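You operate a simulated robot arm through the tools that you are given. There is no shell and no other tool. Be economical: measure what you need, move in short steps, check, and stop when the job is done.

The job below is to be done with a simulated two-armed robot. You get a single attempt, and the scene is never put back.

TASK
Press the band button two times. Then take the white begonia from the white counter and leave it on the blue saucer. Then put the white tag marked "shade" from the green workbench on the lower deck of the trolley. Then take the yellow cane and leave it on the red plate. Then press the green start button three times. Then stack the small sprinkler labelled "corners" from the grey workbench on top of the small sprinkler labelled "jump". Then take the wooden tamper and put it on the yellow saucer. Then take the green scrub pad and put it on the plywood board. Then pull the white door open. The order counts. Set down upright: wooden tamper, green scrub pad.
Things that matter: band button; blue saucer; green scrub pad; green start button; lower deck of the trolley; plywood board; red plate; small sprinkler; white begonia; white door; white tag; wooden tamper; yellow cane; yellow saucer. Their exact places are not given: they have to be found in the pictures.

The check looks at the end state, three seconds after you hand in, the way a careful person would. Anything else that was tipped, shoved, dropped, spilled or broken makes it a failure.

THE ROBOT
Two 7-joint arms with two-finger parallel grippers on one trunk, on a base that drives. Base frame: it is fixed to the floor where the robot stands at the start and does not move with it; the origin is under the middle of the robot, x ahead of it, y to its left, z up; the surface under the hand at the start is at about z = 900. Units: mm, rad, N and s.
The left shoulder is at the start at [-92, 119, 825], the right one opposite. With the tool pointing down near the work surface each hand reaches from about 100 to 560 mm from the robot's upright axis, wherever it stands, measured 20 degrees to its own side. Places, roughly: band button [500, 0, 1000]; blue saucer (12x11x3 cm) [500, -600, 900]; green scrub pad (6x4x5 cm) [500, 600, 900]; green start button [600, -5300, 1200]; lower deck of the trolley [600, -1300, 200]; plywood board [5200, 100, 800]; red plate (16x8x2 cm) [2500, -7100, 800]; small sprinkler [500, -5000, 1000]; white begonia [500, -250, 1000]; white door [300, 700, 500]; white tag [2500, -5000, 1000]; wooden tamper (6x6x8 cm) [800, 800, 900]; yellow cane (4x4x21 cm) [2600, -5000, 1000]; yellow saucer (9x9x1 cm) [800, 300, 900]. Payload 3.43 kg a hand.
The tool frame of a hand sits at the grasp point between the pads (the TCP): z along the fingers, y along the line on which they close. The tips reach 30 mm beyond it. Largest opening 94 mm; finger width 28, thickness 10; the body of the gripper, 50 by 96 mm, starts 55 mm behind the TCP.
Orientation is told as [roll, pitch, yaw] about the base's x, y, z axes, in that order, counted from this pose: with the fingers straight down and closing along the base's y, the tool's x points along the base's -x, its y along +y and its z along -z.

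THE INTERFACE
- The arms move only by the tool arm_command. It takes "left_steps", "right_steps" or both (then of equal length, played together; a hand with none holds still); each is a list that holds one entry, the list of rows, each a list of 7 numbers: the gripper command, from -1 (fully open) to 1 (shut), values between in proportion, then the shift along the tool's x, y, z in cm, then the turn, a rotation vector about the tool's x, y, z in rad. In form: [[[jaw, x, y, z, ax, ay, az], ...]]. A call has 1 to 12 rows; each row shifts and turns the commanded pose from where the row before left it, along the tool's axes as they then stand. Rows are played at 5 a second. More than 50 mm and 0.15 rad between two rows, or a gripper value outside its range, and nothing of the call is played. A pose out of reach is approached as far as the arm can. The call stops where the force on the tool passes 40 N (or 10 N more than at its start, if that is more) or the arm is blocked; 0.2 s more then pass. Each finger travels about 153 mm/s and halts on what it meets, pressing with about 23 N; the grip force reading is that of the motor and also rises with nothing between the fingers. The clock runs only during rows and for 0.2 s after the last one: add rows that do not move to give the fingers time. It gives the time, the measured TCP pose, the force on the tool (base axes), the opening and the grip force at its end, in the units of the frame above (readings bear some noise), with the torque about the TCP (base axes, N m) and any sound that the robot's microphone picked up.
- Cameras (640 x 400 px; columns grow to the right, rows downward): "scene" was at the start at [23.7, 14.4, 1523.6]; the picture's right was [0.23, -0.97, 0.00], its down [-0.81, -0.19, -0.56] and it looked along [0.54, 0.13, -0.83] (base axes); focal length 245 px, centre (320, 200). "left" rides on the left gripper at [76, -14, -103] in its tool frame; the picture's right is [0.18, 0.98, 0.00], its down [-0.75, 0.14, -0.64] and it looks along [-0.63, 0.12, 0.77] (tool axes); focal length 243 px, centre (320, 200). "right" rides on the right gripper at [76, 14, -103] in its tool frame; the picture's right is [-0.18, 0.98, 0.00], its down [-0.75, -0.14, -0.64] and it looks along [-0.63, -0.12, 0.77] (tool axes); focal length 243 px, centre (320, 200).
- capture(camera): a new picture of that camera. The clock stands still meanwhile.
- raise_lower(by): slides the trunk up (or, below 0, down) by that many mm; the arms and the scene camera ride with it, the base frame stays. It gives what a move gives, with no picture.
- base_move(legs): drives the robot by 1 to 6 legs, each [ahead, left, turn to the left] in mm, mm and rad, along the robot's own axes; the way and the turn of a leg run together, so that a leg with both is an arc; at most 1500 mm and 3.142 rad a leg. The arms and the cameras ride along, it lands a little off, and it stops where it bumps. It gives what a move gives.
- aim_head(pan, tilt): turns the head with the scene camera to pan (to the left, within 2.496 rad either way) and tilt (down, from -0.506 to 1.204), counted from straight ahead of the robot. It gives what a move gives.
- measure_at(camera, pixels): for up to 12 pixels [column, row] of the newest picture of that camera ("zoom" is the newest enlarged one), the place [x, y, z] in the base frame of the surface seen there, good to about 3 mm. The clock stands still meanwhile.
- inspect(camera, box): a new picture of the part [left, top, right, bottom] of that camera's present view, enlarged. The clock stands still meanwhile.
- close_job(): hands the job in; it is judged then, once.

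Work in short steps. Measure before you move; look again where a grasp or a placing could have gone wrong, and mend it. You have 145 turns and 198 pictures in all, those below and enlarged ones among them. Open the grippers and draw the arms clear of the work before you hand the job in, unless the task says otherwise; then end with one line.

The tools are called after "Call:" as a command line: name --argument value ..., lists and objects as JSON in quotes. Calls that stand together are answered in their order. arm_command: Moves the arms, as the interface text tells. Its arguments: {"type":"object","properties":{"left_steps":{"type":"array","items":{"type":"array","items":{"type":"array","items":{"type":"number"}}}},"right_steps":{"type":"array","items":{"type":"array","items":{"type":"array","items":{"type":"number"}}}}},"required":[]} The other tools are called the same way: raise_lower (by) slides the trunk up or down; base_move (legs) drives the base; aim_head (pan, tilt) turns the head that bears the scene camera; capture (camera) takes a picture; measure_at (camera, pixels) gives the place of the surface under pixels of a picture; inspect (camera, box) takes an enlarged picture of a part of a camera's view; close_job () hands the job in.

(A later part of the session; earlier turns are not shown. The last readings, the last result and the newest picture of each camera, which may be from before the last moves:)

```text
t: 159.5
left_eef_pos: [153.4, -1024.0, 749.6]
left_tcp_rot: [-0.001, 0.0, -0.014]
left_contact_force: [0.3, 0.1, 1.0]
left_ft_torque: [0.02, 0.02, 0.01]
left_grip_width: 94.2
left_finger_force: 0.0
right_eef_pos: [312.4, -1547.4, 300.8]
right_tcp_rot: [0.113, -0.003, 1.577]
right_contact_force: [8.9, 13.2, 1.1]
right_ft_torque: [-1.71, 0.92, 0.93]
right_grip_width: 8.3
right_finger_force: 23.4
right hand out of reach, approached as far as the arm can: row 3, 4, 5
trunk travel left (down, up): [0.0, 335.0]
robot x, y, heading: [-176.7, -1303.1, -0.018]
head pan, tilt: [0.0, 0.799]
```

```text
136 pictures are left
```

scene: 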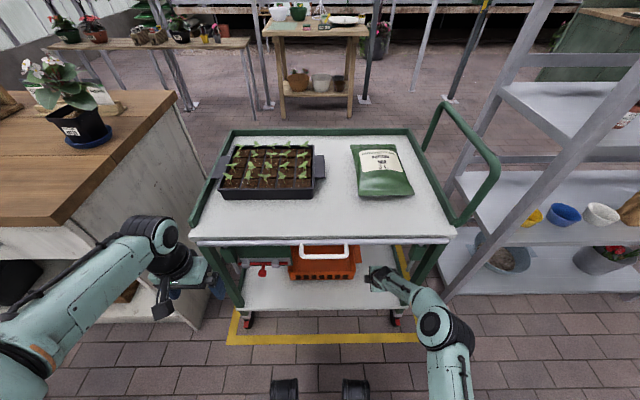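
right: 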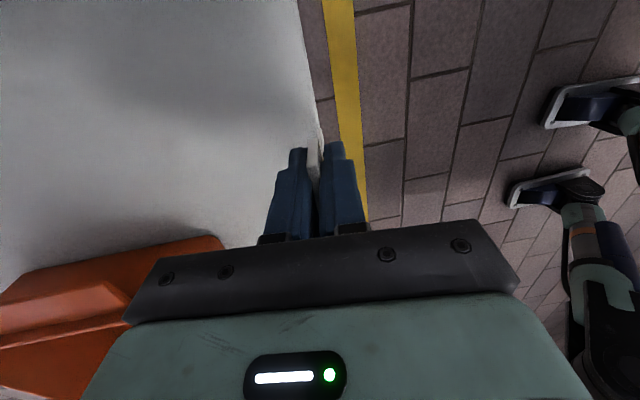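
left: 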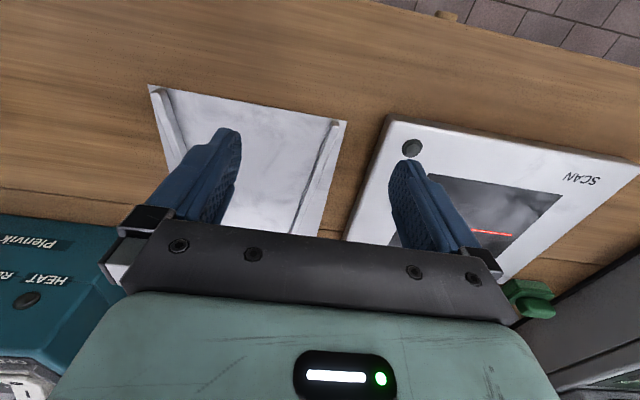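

The hand slipped back to x 312 and touches something on its right (13 N). I move it left and restore the tilt.

Call:
arm_command --right_steps '[[[1, -2, 0, 0, 0, 0, 0], [1, -2, 0, 0, 0.14, 0, 0], [1, 0, 0, 0, 0.14, 0, 0], [1, 0, 0, 0, 0.14, 0, 0], [1, 0, 0, 0, 0.14, 0, 0], [1, 0, 0, 0, 0, 0, 0]]]'

Call:
capture --camera "right"

Call:
capture --camera "scene"

```text
t: 160.9
left_eef_pos: [151.9, -1023.9, 750.7]
left_tcp_rot: [0.0, 0.001, -0.013]
left_contact_force: [-0.4, -0.3, 0.6]
left_ft_torque: [-0.05, 0.0, 0.01]
left_grip_width: 94.0
left_finger_force: 0.0
right_eef_pos: [312.4, -1510.0, 300.7]
right_tcp_rot: [-0.452, -0.002, 1.575]
right_contact_force: [-1.2, 0.6, 0.1]
right_ft_torque: [-0.03, -0.03, 0.01]
right_grip_width: 8.4
right_finger_force: 22.5
trunk travel left (down, up): [0.0, 335.0]
robot x, y, heading: [-175.2, -1297.7, -0.007]
head pan, tilt: [0.0, 0.799]
```

```text
135 pictures are left
```

right: 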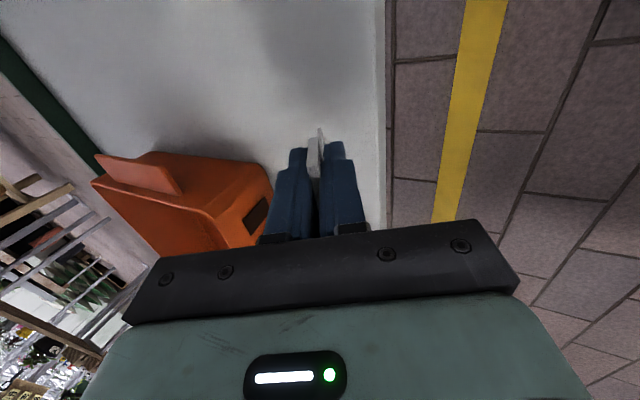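

```text
134 pictures are left
```

scene: 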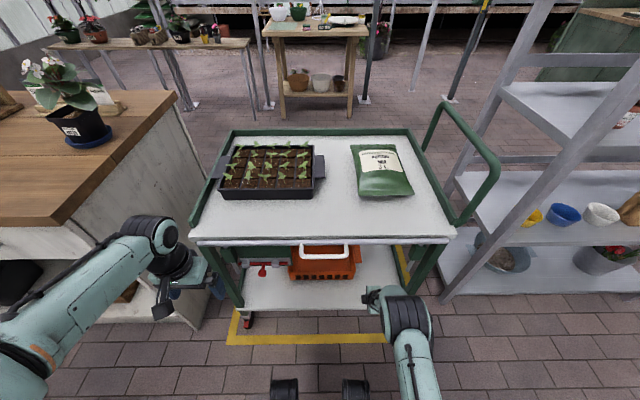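

Recovered, and the trolley is unmoved. I move forward 90 mm at this tilt, and touch down there.

Call:
arm_command --right_steps '[[[1, 0.2, -2.7, 1.3, 0, 0, 0], [1, 0.2, -2.7, 1.3, 0, 0, 0], [1, 0.2, -2.7, 1.3, 0, 0, 0], [1, 0, 0.43, 0.9, 0, 0, 0], [1, 0, 0.26, 0.54, 0, 0, 0], [1, 0, 0, 0, 0, 0, 0]]]'

Call:
capture --camera "right"

```text
t: 162.3
left_eef_pos: [151.7, -1023.9, 749.9]
left_tcp_rot: [0.0, 0.0, -0.013]
left_contact_force: [0.3, -0.4, -0.6]
left_ft_torque: [0.03, 0.0, -0.01]
left_grip_width: 94.0
left_finger_force: 0.0
right_eef_pos: [403.2, -1515.1, 284.2]
right_tcp_rot: [-0.45, -0.001, 1.573]
right_contact_force: [-1.4, -0.4, 3.5]
right_ft_torque: [-0.03, 0.02, -0.01]
right_grip_width: 8.0
right_finger_force: 22.9
trunk travel left (down, up): [0.0, 335.0]
robot x, y, heading: [-176.3, -1300.4, -0.017]
head pan, tilt: [0.0, 0.799]
```

```text
133 pictures are left
```

right: 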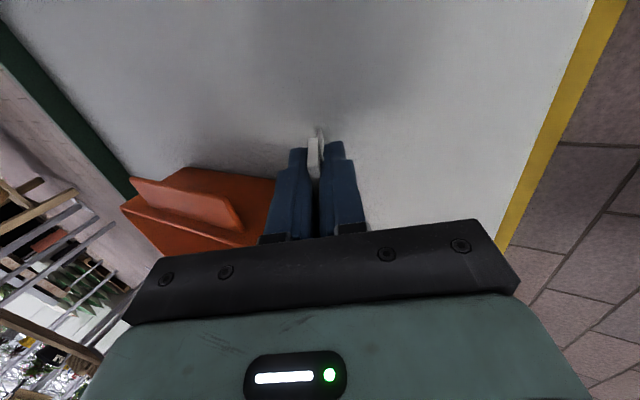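

Light contact (3.5 N). I open to 50 mm and look.

Call:
arm_command --right_steps '[[[0.4, 0, 0, 0, 0, 0, 0], [-0.06, 0, 0, 0, 0, 0, 0], [-0.06, 0, 0, 0, 0, 0, 0], [-0.06, 0, 0, 0, 0, 0, 0]]]'

Call:
capture --camera "right"

```text
t: 163.3
left_eef_pos: [152.7, -1024.3, 750.9]
left_tcp_rot: [0.0, 0.001, -0.013]
left_contact_force: [0.4, 0.5, -0.5]
left_ft_torque: [0.01, 0.02, -0.03]
left_grip_width: 93.8
left_finger_force: 0.1
right_eef_pos: [402.5, -1514.3, 284.3]
right_tcp_rot: [-0.45, 0.0, 1.576]
right_contact_force: [-0.2, 0.2, 0.4]
right_ft_torque: [0.01, 0.04, 0.01]
right_grip_width: 49.8
right_finger_force: 0.1
trunk travel left (down, up): [0.0, 335.0]
robot x, y, heading: [-177.9, -1297.6, -0.013]
head pan, tilt: [0.0, 0.799]
```

```text
132 pictures are left
```

right: 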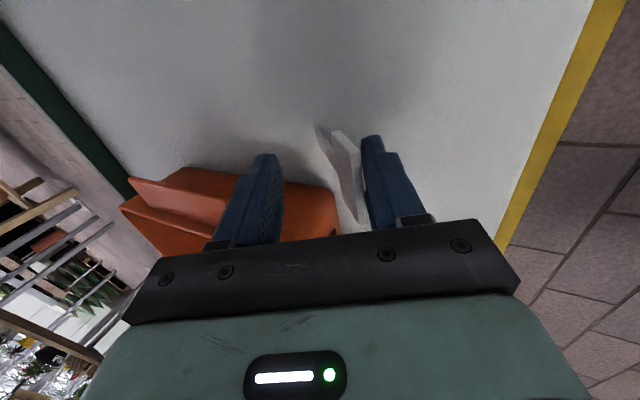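

The tag leans on the rear finger. I withdraw upward slowly so that it lies down.

Call:
arm_command --right_steps '[[[-0.06, 0, 0, -1.5, 0, 0, 0], [-0.06, 0, 0, -2, 0, 0, 0], [-0.06, 0, 0, -2, 0, 0, 0], [-0.06, 0, 0, -2, 0, 0, 0], [-0.06, 0, 0, 0, 0, 0, 0], [-0.06, 0, 0, 0, 0, 0, 0]]]'

Call:
capture --camera "right"

```text
t: 164.7
left_eef_pos: [151.4, -1023.9, 751.1]
left_tcp_rot: [-0.001, 0.0, -0.014]
left_contact_force: [-0.1, -0.2, -0.5]
left_ft_torque: [0.01, 0.0, 0.02]
left_grip_width: 94.0
left_finger_force: 0.1
right_eef_pos: [369.0, -1514.5, 352.2]
right_tcp_rot: [-0.448, 0.001, 1.574]
right_contact_force: [0.4, 0.1, -0.3]
right_ft_torque: [0.02, 0.01, -0.04]
right_grip_width: 49.9
right_finger_force: 0.1
trunk travel left (down, up): [0.0, 335.0]
robot x, y, heading: [-177.8, -1297.8, -0.014]
head pan, tilt: [0.0, 0.799]
```

```text
131 pictures are left
```

right: 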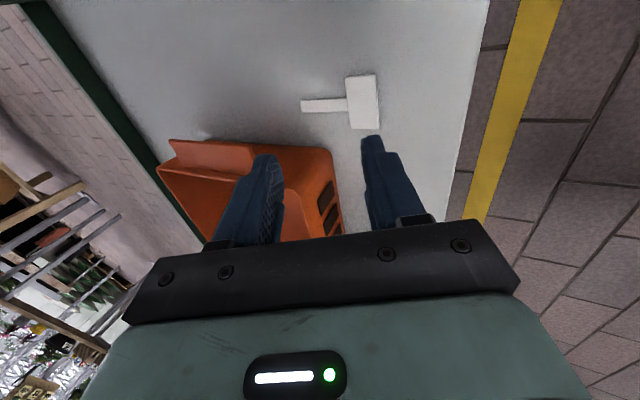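

The tag lies flat on the lower deck. I back out, then raise the trunk.

Call:
base_move --legs '[[-175, 0, 0.014]]'

Call:
raise_lower --by 330

Call:
inspect --camera "scene" --box '[230, 225, 430, 335]'

```text
t: 166.2
left_eef_pos: [-25.7, -1018.1, 749.4]
left_tcp_rot: [0.0, -0.001, 0.003]
left_contact_force: [-1.1, 0.1, -0.1]
left_ft_torque: [0.01, 0.02, -0.01]
left_grip_width: 93.8
left_finger_force: 0.0
right_eef_pos: [199.1, -1504.9, 351.6]
right_tcp_rot: [-0.45, -0.001, 1.592]
right_contact_force: [0.5, 0.9, -0.1]
right_ft_torque: [0.01, 0.01, -0.03]
right_grip_width: 49.9
right_finger_force: 0.1
trunk travel left (down, up): [0.0, 335.0]
robot x, y, heading: [-351.3, -1298.8, 0.001]
head pan, tilt: [0.0, 0.799]
```

```text
t: 169.4
left_eef_pos: [-26.0, -1018.2, 1079.5]
left_tcp_rot: [-0.001, -0.001, 0.003]
left_contact_force: [0.0, 0.7, 0.3]
left_ft_torque: [-0.01, 0.03, 0.0]
left_grip_width: 93.8
left_finger_force: 0.0
right_eef_pos: [200.3, -1505.5, 680.7]
right_tcp_rot: [-0.448, 0.001, 1.589]
right_contact_force: [0.0, -0.6, -0.2]
right_ft_torque: [0.01, -0.02, -0.03]
right_grip_width: 49.8
right_finger_force: 0.0
trunk travel left (down, up): [-330.0, 5.0]
robot x, y, heading: [-353.6, -1300.2, -0.002]
head pan, tilt: [0.0, 0.799]
```

```text
3.20 times, centred on (330, 280) of scene
```

zoom: 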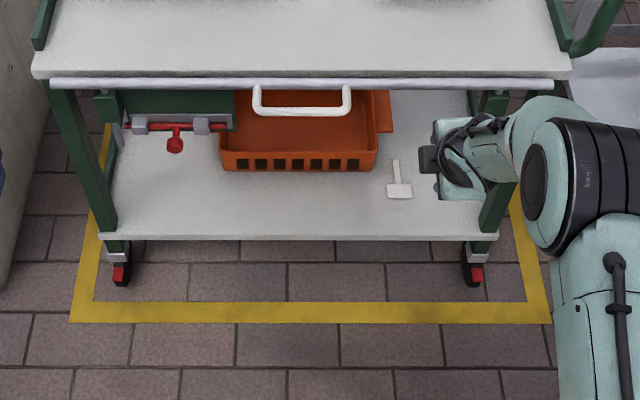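

Tag is on the deck, as seen. I bring the right hand up and back to the travel pose, hand vertical.

Call:
arm_command --right_steps '[[[-1, 0, 0.3, -4.2, 0, 0, 0], [-1, 0, 0.3, -4.2, 0, 0, 0], [-1, 0, 0.3, -4.2, 0, 0, 0], [-1, 0, 0.3, -4.2, 0, 0, 0], [-1, 0, 0.3, -4.2, 0, 0, 0], [-1, 0, 0.3, -4.2, 0, 0, 0], [-1, 0, 0.3, -4.2, 0, 0, 0], [-1, 0, 0.3, -4.2, 0, 0, 0], [-1, 0, 0.3, -4.2, 0, 0, 0], [-1, 0, 0, 0, -0.15, 0, 0], [-1, 0, 0, 0, -0.15, 0, 0], [-1, 0, 0, 0, -0.15, 0, 0]]]'

Call:
base_move --legs '[[0, -1075, 0], [0, -1075, 0], [995, 0, 0], [995, 0, 0], [0, -1400, 0], [310, 0, 0]]'

Call:
capture --camera "scene"

```text
t: 172.1
left_eef_pos: [-25.0, -1017.6, 1080.0]
left_tcp_rot: [0.002, 0.0, 0.003]
left_contact_force: [-0.8, 0.6, -0.5]
left_ft_torque: [0.01, 0.02, 0.0]
left_grip_width: 94.1
left_finger_force: 0.0
right_eef_pos: [13.1, -1508.9, 1009.7]
right_tcp_rot: [0.001, -0.001, 1.591]
right_contact_force: [0.3, 0.5, 0.5]
right_ft_torque: [-0.01, 0.0, 0.0]
right_grip_width: 94.2
right_finger_force: 0.1
trunk travel left (down, up): [-330.0, 5.0]
robot x, y, heading: [-346.6, -1300.6, -0.002]
head pan, tilt: [0.0, 0.799]
```

```text
t: 214.2
left_eef_pos: [2278.9, -4556.1, 1079.9]
left_tcp_rot: [0.0, 0.0, 0.005]
left_contact_force: [-0.1, 0.6, -0.5]
left_ft_torque: [0.01, -0.03, -0.02]
left_grip_width: 93.8
left_finger_force: 0.1
right_eef_pos: [2318.7, -5048.0, 1009.8]
right_tcp_rot: [0.001, -0.002, 1.594]
right_contact_force: [0.0, -0.1, -0.1]
right_ft_torque: [0.01, -0.02, 0.01]
right_grip_width: 93.7
right_finger_force: 0.0
trunk travel left (down, up): [-330.0, 5.0]
robot x, y, heading: [1952.7, -4839.2, 0.006]
head pan, tilt: [0.0, 0.799]
```

```text
129 pictures are left
```

scene: 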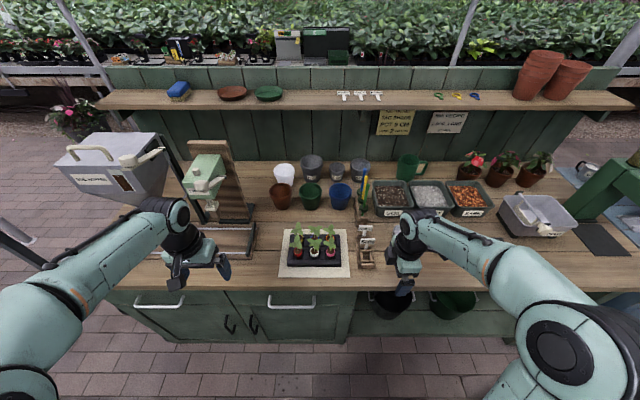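

Back at the bench. I enlarge the cane rack around (362,210) and measure the canes.

Call:
inspect --camera "scene" --box '[326, 155, 406, 275]'

Call:
inspect --camera "scene" --box '[342, 170, 382, 220]'

```text
3.33 times, centred on (366, 215) of scene
```

zoom: 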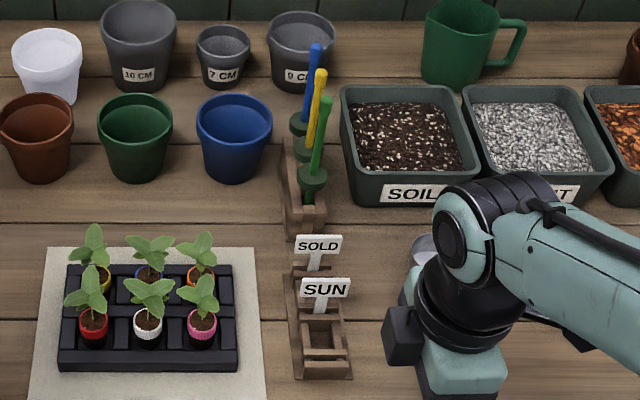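

```text
8.00 times, centred on (362, 195) of scene
```

zoom: 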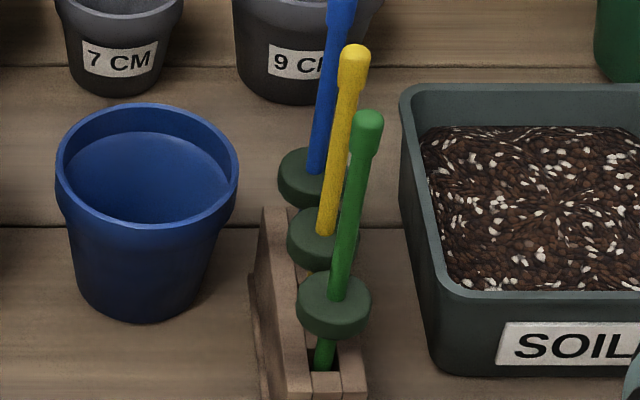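

Call:
measure_at --camera "zoom" --pixels '[[354, 62], [347, 110], [338, 160], [330, 215], [325, 235], [312, 240], [366, 130], [350, 220], [333, 300], [336, 40], [322, 150], [355, 46]]'

```text
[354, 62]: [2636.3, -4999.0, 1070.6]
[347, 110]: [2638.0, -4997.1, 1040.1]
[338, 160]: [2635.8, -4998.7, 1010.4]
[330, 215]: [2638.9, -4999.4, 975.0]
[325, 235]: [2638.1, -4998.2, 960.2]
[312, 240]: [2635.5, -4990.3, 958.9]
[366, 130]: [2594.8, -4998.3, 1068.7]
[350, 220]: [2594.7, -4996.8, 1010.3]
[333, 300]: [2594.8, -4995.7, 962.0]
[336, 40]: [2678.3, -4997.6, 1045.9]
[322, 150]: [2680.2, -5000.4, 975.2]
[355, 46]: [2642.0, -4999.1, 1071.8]
```

Yellow cane: stick at (2639,−4998.5), disc at z 958, top z 1076, neighbours 44 mm before and behind. I will grip it from the right side with the hand near-horizontal pointing +y. First measure surroundings (bins, dibber, bench edge).

Call:
measure_at --camera "scene" --pixels '[[378, 184], [402, 183], [390, 210], [432, 210], [205, 175], [230, 145], [315, 230], [360, 287], [410, 165], [345, 175], [470, 215], [330, 240]]'

Call:
arm_command --left_steps '[[[-1, 4, 0, 0, 0, 0, 0], [-1, 4, 0, 0, 0, 0, 0], [-1, 3, 0, -2, 0, 0, 0], [-1, 0, 0, 0, 0, 0, 0], [-1, 0, 0, 0, 0, 0, 0], [-1, 0, 0, 0, 0, 0, 0], [-1, 0, 0, 0, 0, 0, 0], [-1, 0, 0, 0, 0, 0, 0], [-1, 0, 0, 0, 0, 0, 0], [-1, 0, 0, 0, 0, 0, 0]]]' --right_steps '[[[-1, 0, 0, -4, 0, 0, 0], [-1, 0, 0, -4, 0, -0.14, 0], [-1, 0, 0, 0, 0, -0.14, 0], [-1, 0, 0, 0, 0, -0.14, 0], [-1, 0, 0, 0, 0, -0.14, 0], [-1, 0, 0, 0, 0, -0.14, 0], [-1, 0, 0, 0, 0, -0.14, 0], [-1, 0, 0, 0, 0, -0.14, 0], [0.32, 0, 0, 0, 0, -0.14, 0], [0.32, 0, 0, 0, 0, -0.1, 0]]]'

```text
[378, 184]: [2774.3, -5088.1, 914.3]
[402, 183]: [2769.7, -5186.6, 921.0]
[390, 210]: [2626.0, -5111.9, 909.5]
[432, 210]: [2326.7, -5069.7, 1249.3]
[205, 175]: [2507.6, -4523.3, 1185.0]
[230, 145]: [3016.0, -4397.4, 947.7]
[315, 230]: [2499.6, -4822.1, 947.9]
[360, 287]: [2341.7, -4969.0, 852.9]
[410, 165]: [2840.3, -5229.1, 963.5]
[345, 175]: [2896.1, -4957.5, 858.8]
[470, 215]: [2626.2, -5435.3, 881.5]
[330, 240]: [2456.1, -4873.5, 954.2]
```

```text
t: 216.4
left_eef_pos: [2169.3, -4557.4, 1100.2]
left_tcp_rot: [0.0, 0.001, 0.004]
left_contact_force: [0.2, 0.3, -0.7]
left_ft_torque: [0.02, -0.01, -0.02]
left_grip_width: 93.9
left_finger_force: 0.0
right_eef_pos: [2319.1, -5048.0, 1089.2]
right_tcp_rot: [0.001, -1.225, 1.595]
right_contact_force: [0.8, 0.7, -0.4]
right_ft_torque: [0.01, 0.03, -0.03]
right_grip_width: 32.0
right_finger_force: 0.1
trunk travel left (down, up): [-330.0, 5.0]
robot x, y, heading: [1954.3, -4837.0, 0.003]
head pan, tilt: [0.0, 0.799]
```

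The hand now points left, 20° down, at z 1089 above everything there. I drive closer: 130 ahead, 163 right.

Call:
base_move --legs '[[130, -163, -0.003]]'

Call:
capture --camera "scene"

```text
t: 218.5
left_eef_pos: [2300.0, -4720.5, 1100.3]
left_tcp_rot: [-0.001, -0.001, 0.001]
left_contact_force: [0.1, 0.0, -1.0]
left_ft_torque: [-0.02, 0.03, 0.0]
left_grip_width: 93.8
left_finger_force: 0.1
right_eef_pos: [2447.3, -5210.7, 1089.4]
right_tcp_rot: [0.002, -1.219, 1.589]
right_contact_force: [-0.5, -0.1, 0.4]
right_ft_torque: [-0.02, 0.01, -0.02]
right_grip_width: 32.3
right_finger_force: 0.1
trunk travel left (down, up): [-330.0, 5.0]
robot x, y, heading: [2082.7, -4998.5, -0.001]
head pan, tilt: [0.0, 0.799]
```

```text
126 pictures are left
```

scene: 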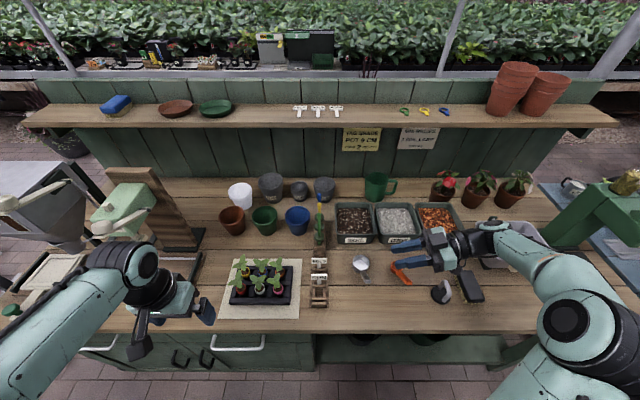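

No bump. I move the hand to the pre-grasp point right of the yellow cane.

Call:
arm_command --right_steps '[[[0.32, 0, -4, 0, 0, 0, 0], [0.32, 0, -4, 0, 0, 0, 0], [0.32, 0, -4, 0, 0, 0, 0], [0.32, 0, -4, 0, 0, 0, 0], [0.32, 0, -3.6, 0, 0, 0, 0], [0.32, -0.7, 0, 3.6, 0, 0, 0], [0.32, -0.7, 0, 3.6, 0, 0, 0], [0.32, -0.7, 0, 3.5, 0, 0, 0], [0.32, 0, 0, 0, 0, 0, 0]]]'

Call:
capture --camera "right"

Call:
inspect --camera "scene" --box '[280, 180, 440, 280]'

```text
t: 220.5
left_eef_pos: [2300.5, -4719.9, 1101.6]
left_tcp_rot: [0.001, -0.001, 0.001]
left_contact_force: [1.0, -0.1, -0.2]
left_ft_torque: [-0.02, -0.02, 0.0]
left_grip_width: 93.7
left_finger_force: 0.0
right_eef_pos: [2628.3, -5098.7, 1070.0]
right_tcp_rot: [0.0, -1.221, 1.593]
right_contact_force: [0.6, -1.2, -0.5]
right_ft_torque: [0.0, 0.0, -0.01]
right_grip_width: 32.0
right_finger_force: 0.1
right hand out of reach, approached as far as the arm can: row 5
trunk travel left (down, up): [-330.0, 5.0]
robot x, y, heading: [2084.1, -5005.4, 0.006]
head pan, tilt: [0.0, 0.799]
```

```text
125 pictures are left
```

right: 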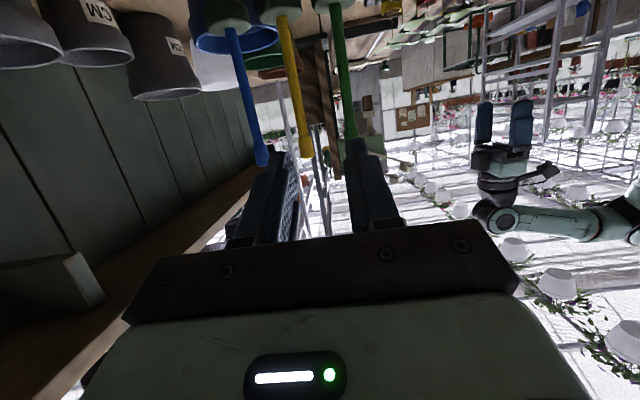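

```text
4.00 times, centred on (360, 230) of scene
```

zoom: 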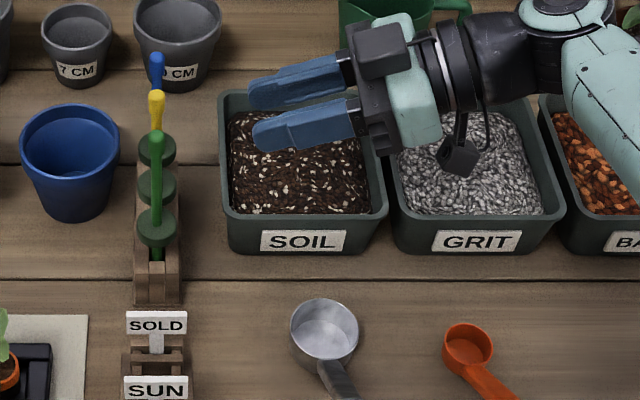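

Only 11 mm short in x. I nudge the base 12 mm ahead and measure the canes in the right view again.

Call:
base_move --legs '[[13, 0, -0.005]]'

Call:
capture --camera "right"

Call:
measure_at --camera "right" --pixels '[[295, 60], [301, 100], [307, 145], [289, 30], [240, 60], [262, 150], [340, 60], [350, 125]]'

```text
t: 221.4
left_eef_pos: [2313.8, -4721.1, 1101.1]
left_tcp_rot: [0.001, 0.001, -0.003]
left_contact_force: [1.5, 0.2, 0.0]
left_ft_torque: [0.0, 0.0, -0.01]
left_grip_width: 94.0
left_finger_force: 0.1
right_eef_pos: [2639.0, -5100.5, 1071.1]
right_tcp_rot: [0.003, -1.218, 1.582]
right_contact_force: [-0.1, -0.6, -0.4]
right_ft_torque: [0.0, 0.0, 0.04]
right_grip_width: 32.2
right_finger_force: 0.0
trunk travel left (down, up): [-330.0, 5.0]
robot x, y, heading: [2098.3, -5003.0, -0.004]
head pan, tilt: [0.0, 0.799]
stopped in leg 1: the robot was blocked; the commanded pose is now the measured one
```

```text
123 pictures are left
```

right: 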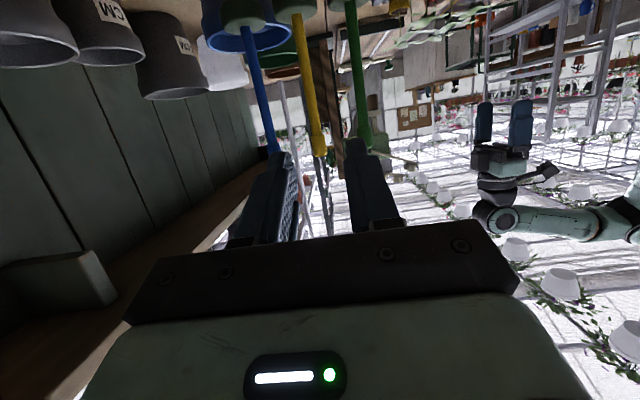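

```text
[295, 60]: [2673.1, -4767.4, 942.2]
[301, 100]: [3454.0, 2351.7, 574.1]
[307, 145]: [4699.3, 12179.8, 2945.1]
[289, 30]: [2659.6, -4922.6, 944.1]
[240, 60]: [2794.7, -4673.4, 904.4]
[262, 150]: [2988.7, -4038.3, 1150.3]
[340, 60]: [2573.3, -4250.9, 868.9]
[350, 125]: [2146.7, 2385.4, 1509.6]
```

The base lightly touched the bench, so no further. I re-measure the canes with the right pixels.

Call:
measure_at --camera "right" --pixels '[[300, 40], [307, 80], [312, 115], [317, 148], [252, 50], [270, 140], [352, 40], [362, 120]]'

Call:
capture --camera "scene"

```text
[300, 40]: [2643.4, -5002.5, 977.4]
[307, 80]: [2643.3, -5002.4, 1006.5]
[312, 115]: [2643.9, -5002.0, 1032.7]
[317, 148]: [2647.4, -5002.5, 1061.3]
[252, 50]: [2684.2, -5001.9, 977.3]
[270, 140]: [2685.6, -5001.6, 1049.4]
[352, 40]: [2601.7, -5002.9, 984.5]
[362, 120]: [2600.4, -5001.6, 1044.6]
```

```text
122 pictures are left
```

scene: 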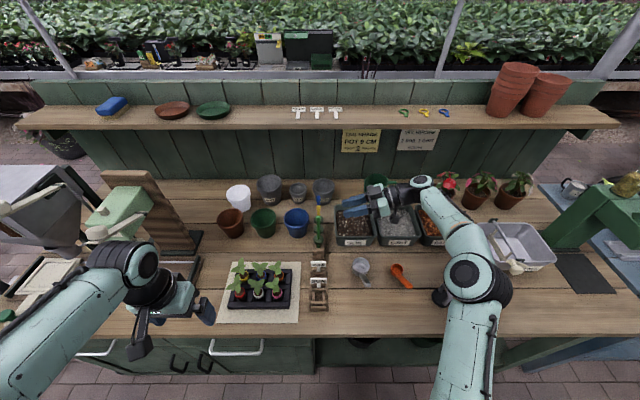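

Yellow stick centre at x≈2643, y≈−4998. I shift 4 mm in x and advance 91 mm along the fingers with the jaw 32 mm open.

Call:
arm_command --right_steps '[[[0.32, 0, -0.5, 0, 0, 0, 0], [0.32, 0, 0, 3, 0, 0, 0], [0.32, 0, 0, 3, 0, 0, 0], [0.32, -0.1, 0, 3, 0, 0, 0], [0.32, 0, 0, 0, 0, 0, 0]]]'

Call:
capture --camera "right"

Call:
inspect --camera "scene" --box '[280, 180, 400, 260]'

```text
t: 222.7
left_eef_pos: [2312.6, -4723.0, 1101.6]
left_tcp_rot: [0.001, -0.001, -0.004]
left_contact_force: [0.4, 0.7, 1.0]
left_ft_torque: [-0.01, 0.0, 0.02]
left_grip_width: 93.9
left_finger_force: 0.0
right_eef_pos: [2641.0, -5015.1, 1042.2]
right_tcp_rot: [0.001, -1.219, 1.586]
right_contact_force: [0.6, -0.3, 0.1]
right_ft_torque: [0.03, -0.03, 0.0]
right_grip_width: 32.0
right_finger_force: 0.0
trunk travel left (down, up): [-330.0, 5.0]
robot x, y, heading: [2094.7, -4997.8, -0.001]
head pan, tilt: [0.0, 0.799]
```

```text
121 pictures are left
```

right: 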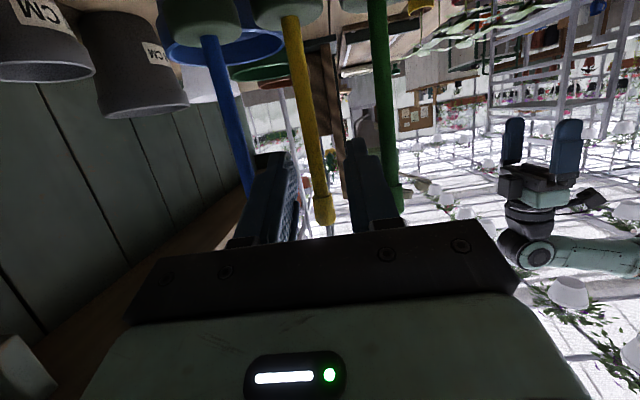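

```text
5.00 times, centred on (340, 220) of scene
```

zoom: 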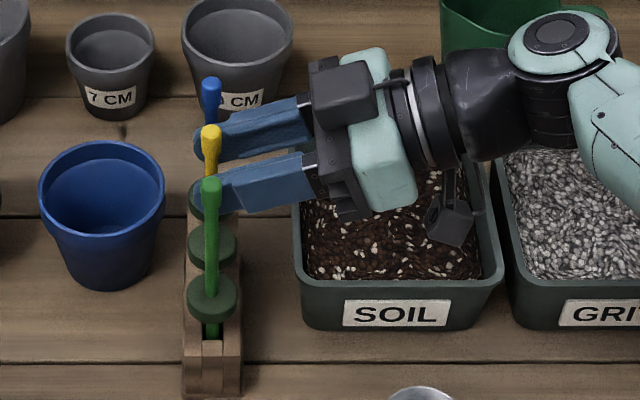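

The yellow cane stands between the fingers, blue and green outside. I close.

Call:
arm_command --right_steps '[[[0.6, 0, 0, 0, 0, 0, 0], [1, 0, 0, 0, 0, 0, 0], [1, 0, 0, 0, 0, 0, 0], [1, 0, 0, 0, 0, 0, 0]]]'

Call:
arm_command --right_steps '[[[1, -1.87, 0, -0.69, 0, 0, 0], [1, -2.81, 0, -1.03, 0, 0, 0], [1, -2.81, 0, -1.03, 0, 0, 0], [1, -2.81, 0, -1.03, 0, 0, 0], [1, -2.81, 0, -1.03, 0, 0, 0], [1, 0, 0, 0, 0, 0, 0]]]'

Call:
capture --camera "scene"

Call:
capture --camera "right"

```text
t: 223.7
left_eef_pos: [2310.4, -4719.9, 1100.9]
left_tcp_rot: [0.0, 0.002, -0.003]
left_contact_force: [-0.1, 0.7, 0.2]
left_ft_torque: [0.0, -0.01, 0.01]
left_grip_width: 94.2
left_finger_force: 0.0
right_eef_pos: [2641.2, -5015.8, 1042.3]
right_tcp_rot: [0.002, -1.218, 1.585]
right_contact_force: [-0.2, -0.5, 0.2]
right_ft_torque: [-0.02, -0.03, -0.01]
right_grip_width: 7.2
right_finger_force: 23.1
trunk travel left (down, up): [-330.0, 5.0]
robot x, y, heading: [2097.3, -4997.2, -0.003]
head pan, tilt: [0.0, 0.799]
```

```text
t: 225.1
left_eef_pos: [2312.7, -4721.5, 1101.4]
left_tcp_rot: [0.001, 0.0, -0.004]
left_contact_force: [0.2, -0.4, 0.5]
left_ft_torque: [-0.01, 0.0, 0.02]
left_grip_width: 93.8
left_finger_force: 0.0
right_eef_pos: [2642.7, -5015.7, 1181.4]
right_tcp_rot: [0.002, -1.221, 1.583]
right_contact_force: [-0.1, 0.4, -0.3]
right_ft_torque: [0.03, 0.01, 0.01]
right_grip_width: 7.4
right_finger_force: 22.5
trunk travel left (down, up): [-330.0, 5.0]
robot x, y, heading: [2098.6, -5002.2, -0.003]
head pan, tilt: [0.0, 0.799]
```

```text
119 pictures are left
```

scene: 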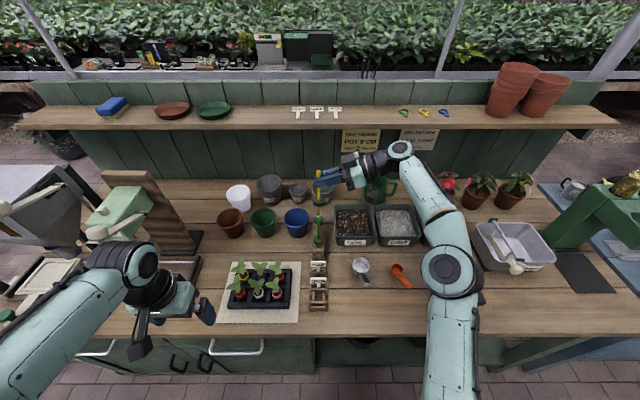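

```text
118 pictures are left
```

right: 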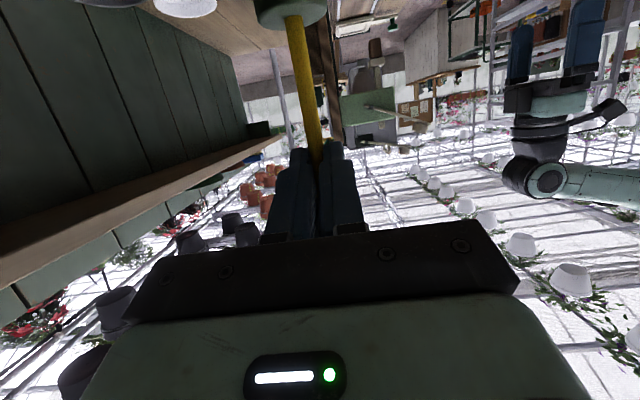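

Cane held; its foot (z≈1004) is still lower than the green cane's top, so I shift it right and up before backing away.

Call:
arm_command --right_steps '[[[1, -0.33, 0, -3, 0, 0, 0], [1, -0.33, 0, -3, 0, 0, 0], [1, -0.33, 0, -3, 0, 0, 0], [1, 0, 4, 0, 0, 0, 0], [1, 0, 4, 0, 0, 0, 0], [1, 0, 4, 0, 0, 0, 0], [1, 0, 0, 0, 0, 0, 0]]]'

Call:
base_move --legs '[[-450, 0, 0], [0, -1050, 0]]'

Call:
capture --camera "scene"

```text
t: 226.7
left_eef_pos: [2313.9, -4720.7, 1101.2]
left_tcp_rot: [0.0, -0.002, -0.005]
left_contact_force: [-0.3, 0.2, -0.3]
left_ft_torque: [-0.02, 0.01, 0.01]
left_grip_width: 93.9
left_finger_force: 0.1
right_eef_pos: [2517.5, -5096.7, 1214.9]
right_tcp_rot: [0.001, -1.221, 1.585]
right_contact_force: [0.0, -0.5, 0.4]
right_ft_torque: [0.05, 0.04, 0.0]
right_grip_width: 7.3
right_finger_force: 23.1
right hand out of reach, approached as far as the arm can: row 3
trunk travel left (down, up): [-330.0, 5.0]
robot x, y, heading: [2094.4, -5002.0, -0.001]
head pan, tilt: [0.0, 0.799]
```

```text
t: 238.5
left_eef_pos: [1856.2, -5765.7, 1101.6]
left_tcp_rot: [0.001, 0.0, -0.001]
left_contact_force: [0.2, -0.6, -0.7]
left_ft_torque: [0.02, 0.04, -0.02]
left_grip_width: 93.9
left_finger_force: 0.0
right_eef_pos: [2061.1, -6141.1, 1216.4]
right_tcp_rot: [0.001, -1.22, 1.584]
right_contact_force: [-0.1, -0.2, 0.0]
right_ft_torque: [0.01, 0.02, 0.03]
right_grip_width: 7.0
right_finger_force: 23.0
trunk travel left (down, up): [-330.0, 5.0]
robot x, y, heading: [1642.8, -6043.7, -0.001]
head pan, tilt: [0.0, 0.799]
```

```text
117 pictures are left
```

scene: 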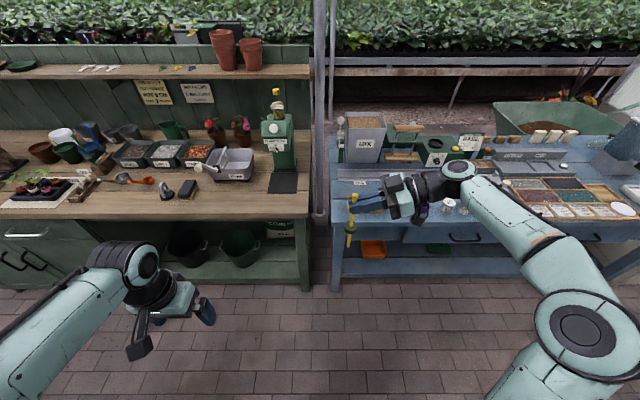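

The blue bench follows to the right. I strafe 950 mm more and look for the red plate.

Call:
base_move --legs '[[0, -950, 0]]'

Call:
capture --camera "scene"

```text
t: 247.1
left_eef_pos: [1853.1, -6717.2, 1100.0]
left_tcp_rot: [0.0, 0.001, -0.007]
left_contact_force: [0.0, -0.7, 0.2]
left_ft_torque: [-0.01, -0.03, 0.03]
left_grip_width: 93.8
left_finger_force: 0.1
right_eef_pos: [2056.0, -7093.3, 1214.8]
right_tcp_rot: [0.002, -1.22, 1.581]
right_contact_force: [1.1, -0.1, -0.3]
right_ft_torque: [-0.01, -0.01, 0.0]
right_grip_width: 7.2
right_finger_force: 23.3
trunk travel left (down, up): [-330.0, 5.0]
robot x, y, heading: [1633.3, -6992.1, -0.007]
head pan, tilt: [0.0, 0.799]
```

```text
116 pictures are left
```

scene: 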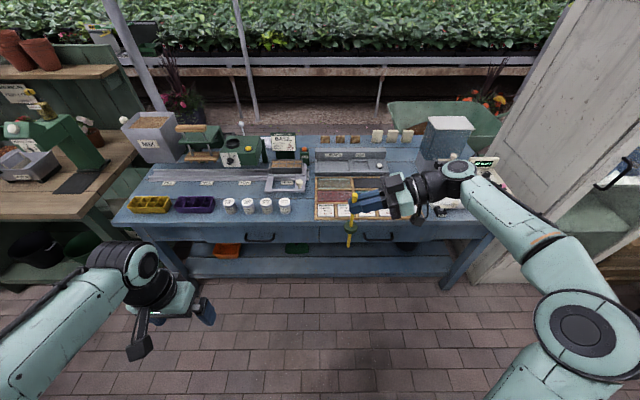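

Call:
inspect --camera "scene" --box '[300, 120, 520, 250]'

Call:
inspect --camera "scene" --box '[110, 110, 320, 240]'

```text
2.91 times, centred on (410, 185) of scene
```

zoom: 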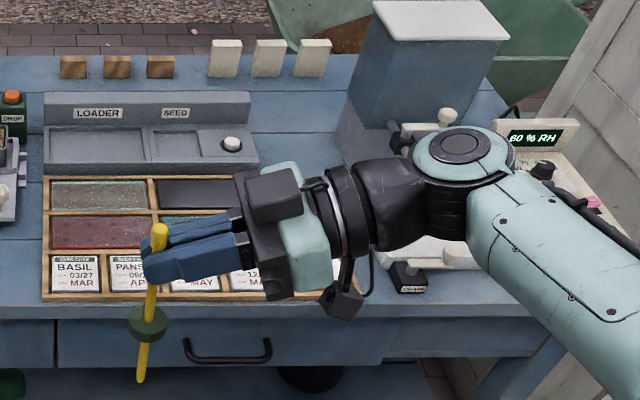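

```text
3.05 times, centred on (215, 175) of scene
```

zoom: 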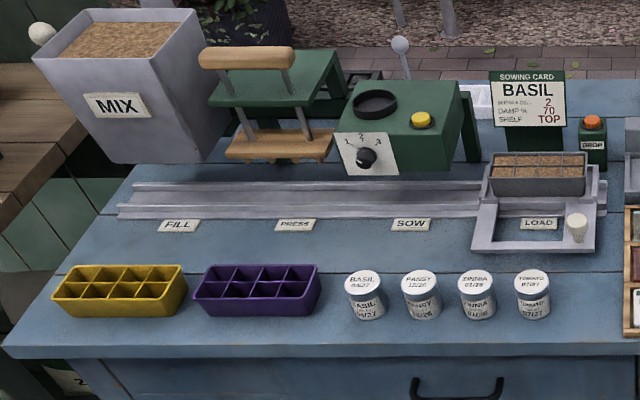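

A wooden case holds coloured plates; the red one is at zoom (97,232) of the first picture, partly hidden. I move the cane hand aside to the right and look closer.

Call:
arm_command --right_steps '[[[1, 0, 0, -4, 0, 0, 0], [1, 0, 0, -4, 0, 0, 0], [1, 0, 0, -4, 0, 0, 0], [1, 0, 0, -4, 0, 0, 0]]]'

Call:
inspect --camera "scene" --box '[290, 140, 450, 240]'

Call:
measure_at --camera "zoom" --pixels '[[100, 195], [40, 195], [165, 190], [100, 170], [100, 215], [240, 195], [100, 145], [38, 145], [170, 150], [35, 250], [100, 252], [180, 252]]'

```text
t: 248.1
left_eef_pos: [1853.9, -6717.6, 1100.3]
left_tcp_rot: [-0.001, 0.001, -0.008]
left_contact_force: [-0.1, -0.9, -0.3]
left_ft_torque: [0.04, -0.01, -0.04]
left_grip_width: 94.1
left_finger_force: 0.1
right_eef_pos: [2056.4, -7244.7, 1269.9]
right_tcp_rot: [0.006, -1.219, 1.578]
right_contact_force: [0.2, -0.4, 0.0]
right_ft_torque: [-0.01, 0.02, 0.0]
right_grip_width: 7.3
right_finger_force: 23.1
trunk travel left (down, up): [-330.0, 5.0]
robot x, y, heading: [1634.1, -6996.6, -0.007]
head pan, tilt: [0.0, 0.799]
```

```text
4.00 times, centred on (370, 190) of scene
```

zoom: 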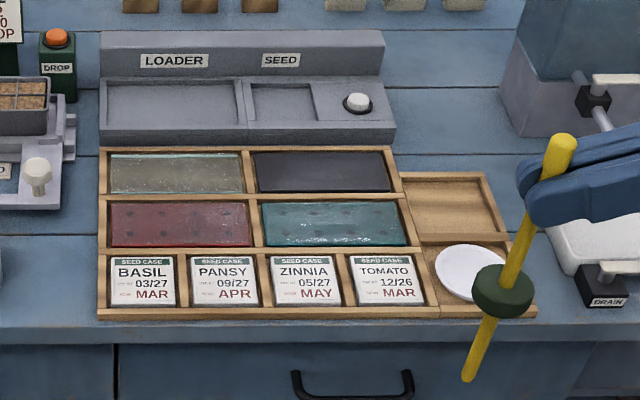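

```text
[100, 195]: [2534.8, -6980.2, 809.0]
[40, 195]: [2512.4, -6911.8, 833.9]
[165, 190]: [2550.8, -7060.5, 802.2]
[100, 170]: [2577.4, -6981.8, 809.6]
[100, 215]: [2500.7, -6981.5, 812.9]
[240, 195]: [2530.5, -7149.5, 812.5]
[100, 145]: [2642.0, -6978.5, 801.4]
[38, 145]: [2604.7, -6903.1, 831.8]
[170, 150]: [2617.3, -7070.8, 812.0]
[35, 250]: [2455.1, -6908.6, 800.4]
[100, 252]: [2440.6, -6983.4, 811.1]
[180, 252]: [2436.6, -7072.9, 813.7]
```

The red plate is at zoom (108–252, 203–247). I measure it and the frame around.

Call:
measure_at --camera "zoom" --pixels '[[112, 206], [246, 206], [112, 244], [250, 244], [180, 225], [150, 215], [220, 235], [180, 197], [180, 251], [256, 225], [103, 225], [330, 225]]'

Call:
inspect --camera "scene" --box '[310, 180, 360, 220]'

```text
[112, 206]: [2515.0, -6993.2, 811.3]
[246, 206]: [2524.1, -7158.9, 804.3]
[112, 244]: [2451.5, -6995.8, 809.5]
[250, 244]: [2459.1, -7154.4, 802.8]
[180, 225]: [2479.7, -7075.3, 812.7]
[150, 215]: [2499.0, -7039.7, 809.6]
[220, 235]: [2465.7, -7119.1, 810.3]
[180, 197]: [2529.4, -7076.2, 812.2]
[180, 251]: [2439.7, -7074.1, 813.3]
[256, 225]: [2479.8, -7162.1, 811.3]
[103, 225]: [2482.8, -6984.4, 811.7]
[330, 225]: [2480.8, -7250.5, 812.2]
```

```text
10.00 times, centred on (335, 200) of scene
```

zoom: 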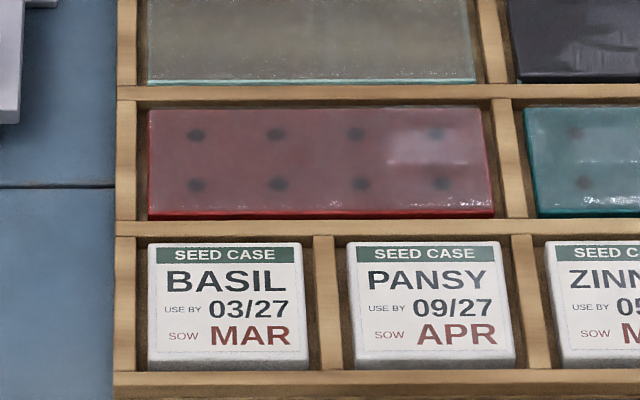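

Red plate: top z 811, flush with its frame, centre (2484,−7075), y −6993…−7158. I rotate the hand so the cane lies horizontally along y (foot to the right), here in the free space first.

Call:
arm_command --right_steps '[[[1, 0, 0, 0, 0, 0.1427, 0], [1, 0, 0, 0, 0, 0.1427, 0], [1, 0, 0, 0, 0, 0.1427, 0], [1, 0, 0, 0, 0, 0.1427, 0], [1, 0, 0, 0, 0, 0.1427, 0], [1, 0, 0, 0, 0, 0.1427, 0], [1, 0, 0, 0, 0, 0.1427, 0], [1, 0, 0, 0, 0, 0.1427, 0], [1, 0, 0, 0, 0, 0.1427, 0], [1, 0, 0, 0, 0, 0.1427, 0], [1, 0, 0, 0, 0, 0.1427, 0], [1, 0, 0, 0, 0, 0, 0]]]'

Call:
capture --camera "scene"

Call:
capture --camera "right"

```text
t: 250.7
left_eef_pos: [1853.8, -6717.3, 1101.0]
left_tcp_rot: [-0.001, 0.001, -0.008]
left_contact_force: [-0.1, -0.1, 0.5]
left_ft_torque: [0.05, -0.02, 0.03]
left_grip_width: 93.8
left_finger_force: 0.1
right_eef_pos: [2052.5, -7242.6, 1267.0]
right_tcp_rot: [0.001, 0.256, 1.582]
right_contact_force: [0.8, -0.4, -0.1]
right_ft_torque: [0.05, -0.01, 0.02]
right_grip_width: 7.1
right_finger_force: 22.6
right hand out of reach, approached as far as the arm can: row 4, 5
trunk travel left (down, up): [-330.0, 5.0]
robot x, y, heading: [1636.1, -6993.9, -0.011]
head pan, tilt: [0.0, 0.799]
```

```text
111 pictures are left
```

scene: 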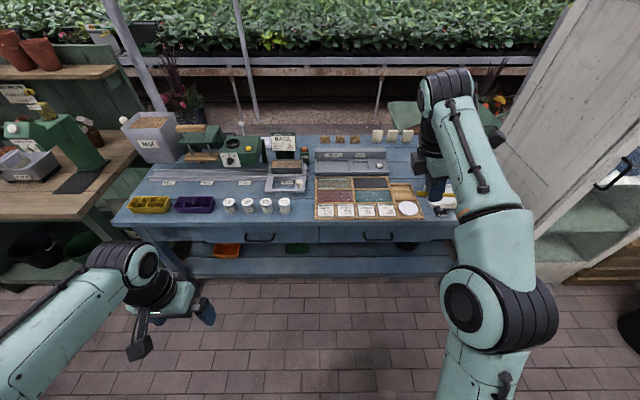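

```text
110 pictures are left
```

right: 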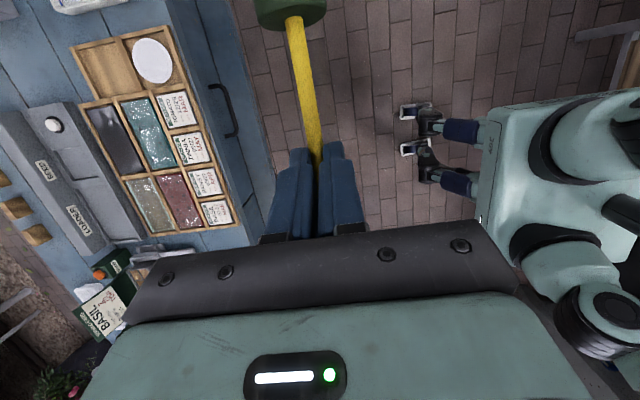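

The cane swings to horizontal. I measure its axis in the right view to see its true direction.

Call:
measure_at --camera "right" --pixels '[[294, 30], [303, 80], [312, 135], [315, 155], [270, 8], [310, 20]]'

```text
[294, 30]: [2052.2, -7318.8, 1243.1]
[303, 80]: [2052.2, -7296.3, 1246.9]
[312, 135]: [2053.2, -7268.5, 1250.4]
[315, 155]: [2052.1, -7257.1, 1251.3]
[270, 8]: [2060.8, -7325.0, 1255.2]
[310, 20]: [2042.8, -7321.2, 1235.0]
```

The foot end dips 0.13 rad. I rotate a further 0.12, and drive 350 ahead, 160 left.

Call:
arm_command --right_steps '[[[1, 0, 0, 0, 0, 0.12, 0], [1, 0, 0, 0, 0, 0, 0]]]'

Call:
base_move --legs '[[350, 170, 0.008]]'

Call:
capture --camera "right"

```text
t: 251.3
left_eef_pos: [1853.3, -6717.1, 1101.1]
left_tcp_rot: [-0.001, 0.001, -0.007]
left_contact_force: [0.3, 0.2, -1.0]
left_ft_torque: [-0.04, -0.02, -0.02]
left_grip_width: 94.1
left_finger_force: 0.0
right_eef_pos: [2052.3, -7241.8, 1266.3]
right_tcp_rot: [-0.003, 0.375, 1.58]
right_contact_force: [-0.1, 0.2, -0.5]
right_ft_torque: [0.03, -0.01, 0.01]
right_grip_width: 7.4
right_finger_force: 23.5
trunk travel left (down, up): [-330.0, 5.0]
robot x, y, heading: [1639.3, -6996.6, -0.008]
head pan, tilt: [0.0, 0.799]
```

```text
t: 253.8
left_eef_pos: [2201.8, -6547.5, 1101.1]
left_tcp_rot: [-0.002, 0.001, -0.003]
left_contact_force: [0.2, 0.5, -0.4]
left_ft_torque: [0.03, 0.01, 0.0]
left_grip_width: 94.1
left_finger_force: 0.0
right_eef_pos: [2403.6, -7070.5, 1267.4]
right_tcp_rot: [0.002, 0.375, 1.587]
right_contact_force: [0.1, -0.3, -0.3]
right_ft_torque: [0.0, -0.01, 0.01]
right_grip_width: 7.6
right_finger_force: 23.4
trunk travel left (down, up): [-330.0, 5.0]
robot x, y, heading: [1988.7, -6823.8, -0.001]
head pan, tilt: [0.0, 0.799]
```

```text
109 pictures are left
```

right: 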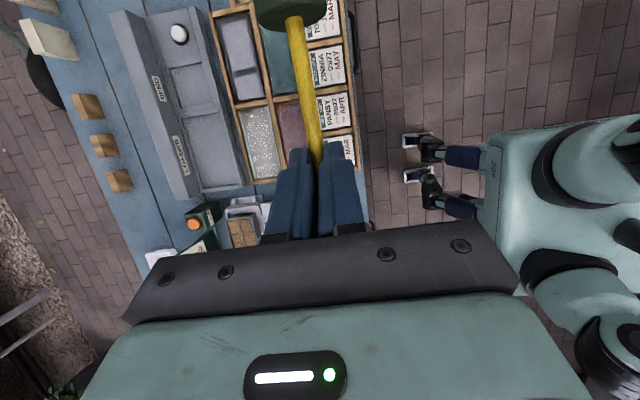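

Now lower toward the plate, to (2484, −7043, 900).

Call:
arm_command --right_steps '[[[1, -1.59, -0.81, 3.32, 0, 0, 0], [1, -1.59, -0.81, 3.32, 0, 0, 0], [1, -1.59, -0.81, 3.32, 0, 0, 0], [1, -1.59, -0.81, 3.32, 0, 0, 0], [1, -1.59, -0.81, 3.32, 0, 0, 0], [1, -1.59, -0.81, 3.32, 0, 0, 0], [1, -1.59, -0.81, 3.32, 0, 0, 0], [1, -1.59, -0.81, 3.32, 0, 0, 0], [1, -1.59, -0.81, 3.32, 0, 0, 0], [1, -1.59, -0.81, 3.32, 0, 0, 0], [1, 0, 0, 0, 0, 0, 0]]]'

Call:
capture --camera "right"

Call:
inspect --camera "scene" --box '[330, 180, 490, 290]'

```text
t: 256.2
left_eef_pos: [2201.5, -6546.8, 1101.3]
left_tcp_rot: [0.002, 0.001, -0.002]
left_contact_force: [-0.2, -1.1, 0.3]
left_ft_torque: [-0.01, 0.01, 0.0]
left_grip_width: 94.0
left_finger_force: 0.0
right_eef_pos: [2483.1, -7042.6, 901.0]
right_tcp_rot: [-0.001, 0.374, 1.585]
right_contact_force: [0.9, 0.7, 0.2]
right_ft_torque: [0.01, 0.02, 0.0]
right_grip_width: 7.3
right_finger_force: 22.9
trunk travel left (down, up): [-330.0, 5.0]
robot x, y, heading: [1984.2, -6828.3, -0.005]
head pan, tilt: [0.0, 0.799]
```

```text
108 pictures are left
```

right: 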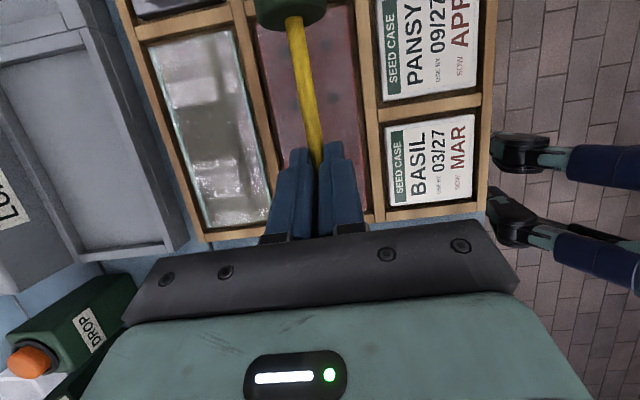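

```text
3.64 times, centred on (410, 235) of scene
```

zoom: 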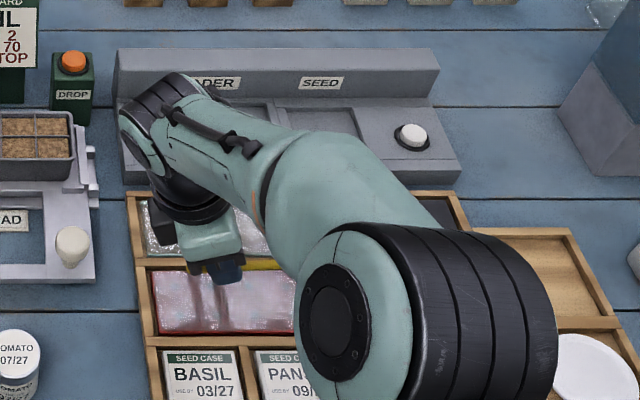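

Cane is right above the plate. I verify the cane's level and disc position.

Call:
measure_at --camera "right" --pixels '[[297, 40], [306, 90], [315, 145], [290, 22], [345, 40], [285, 120], [262, 60], [365, 190]]'

```text
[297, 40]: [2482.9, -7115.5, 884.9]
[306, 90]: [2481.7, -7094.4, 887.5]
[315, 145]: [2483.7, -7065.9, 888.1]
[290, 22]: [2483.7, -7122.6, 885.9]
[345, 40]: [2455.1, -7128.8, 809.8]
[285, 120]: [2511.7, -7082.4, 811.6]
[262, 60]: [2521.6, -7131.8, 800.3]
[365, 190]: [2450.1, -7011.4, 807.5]
```

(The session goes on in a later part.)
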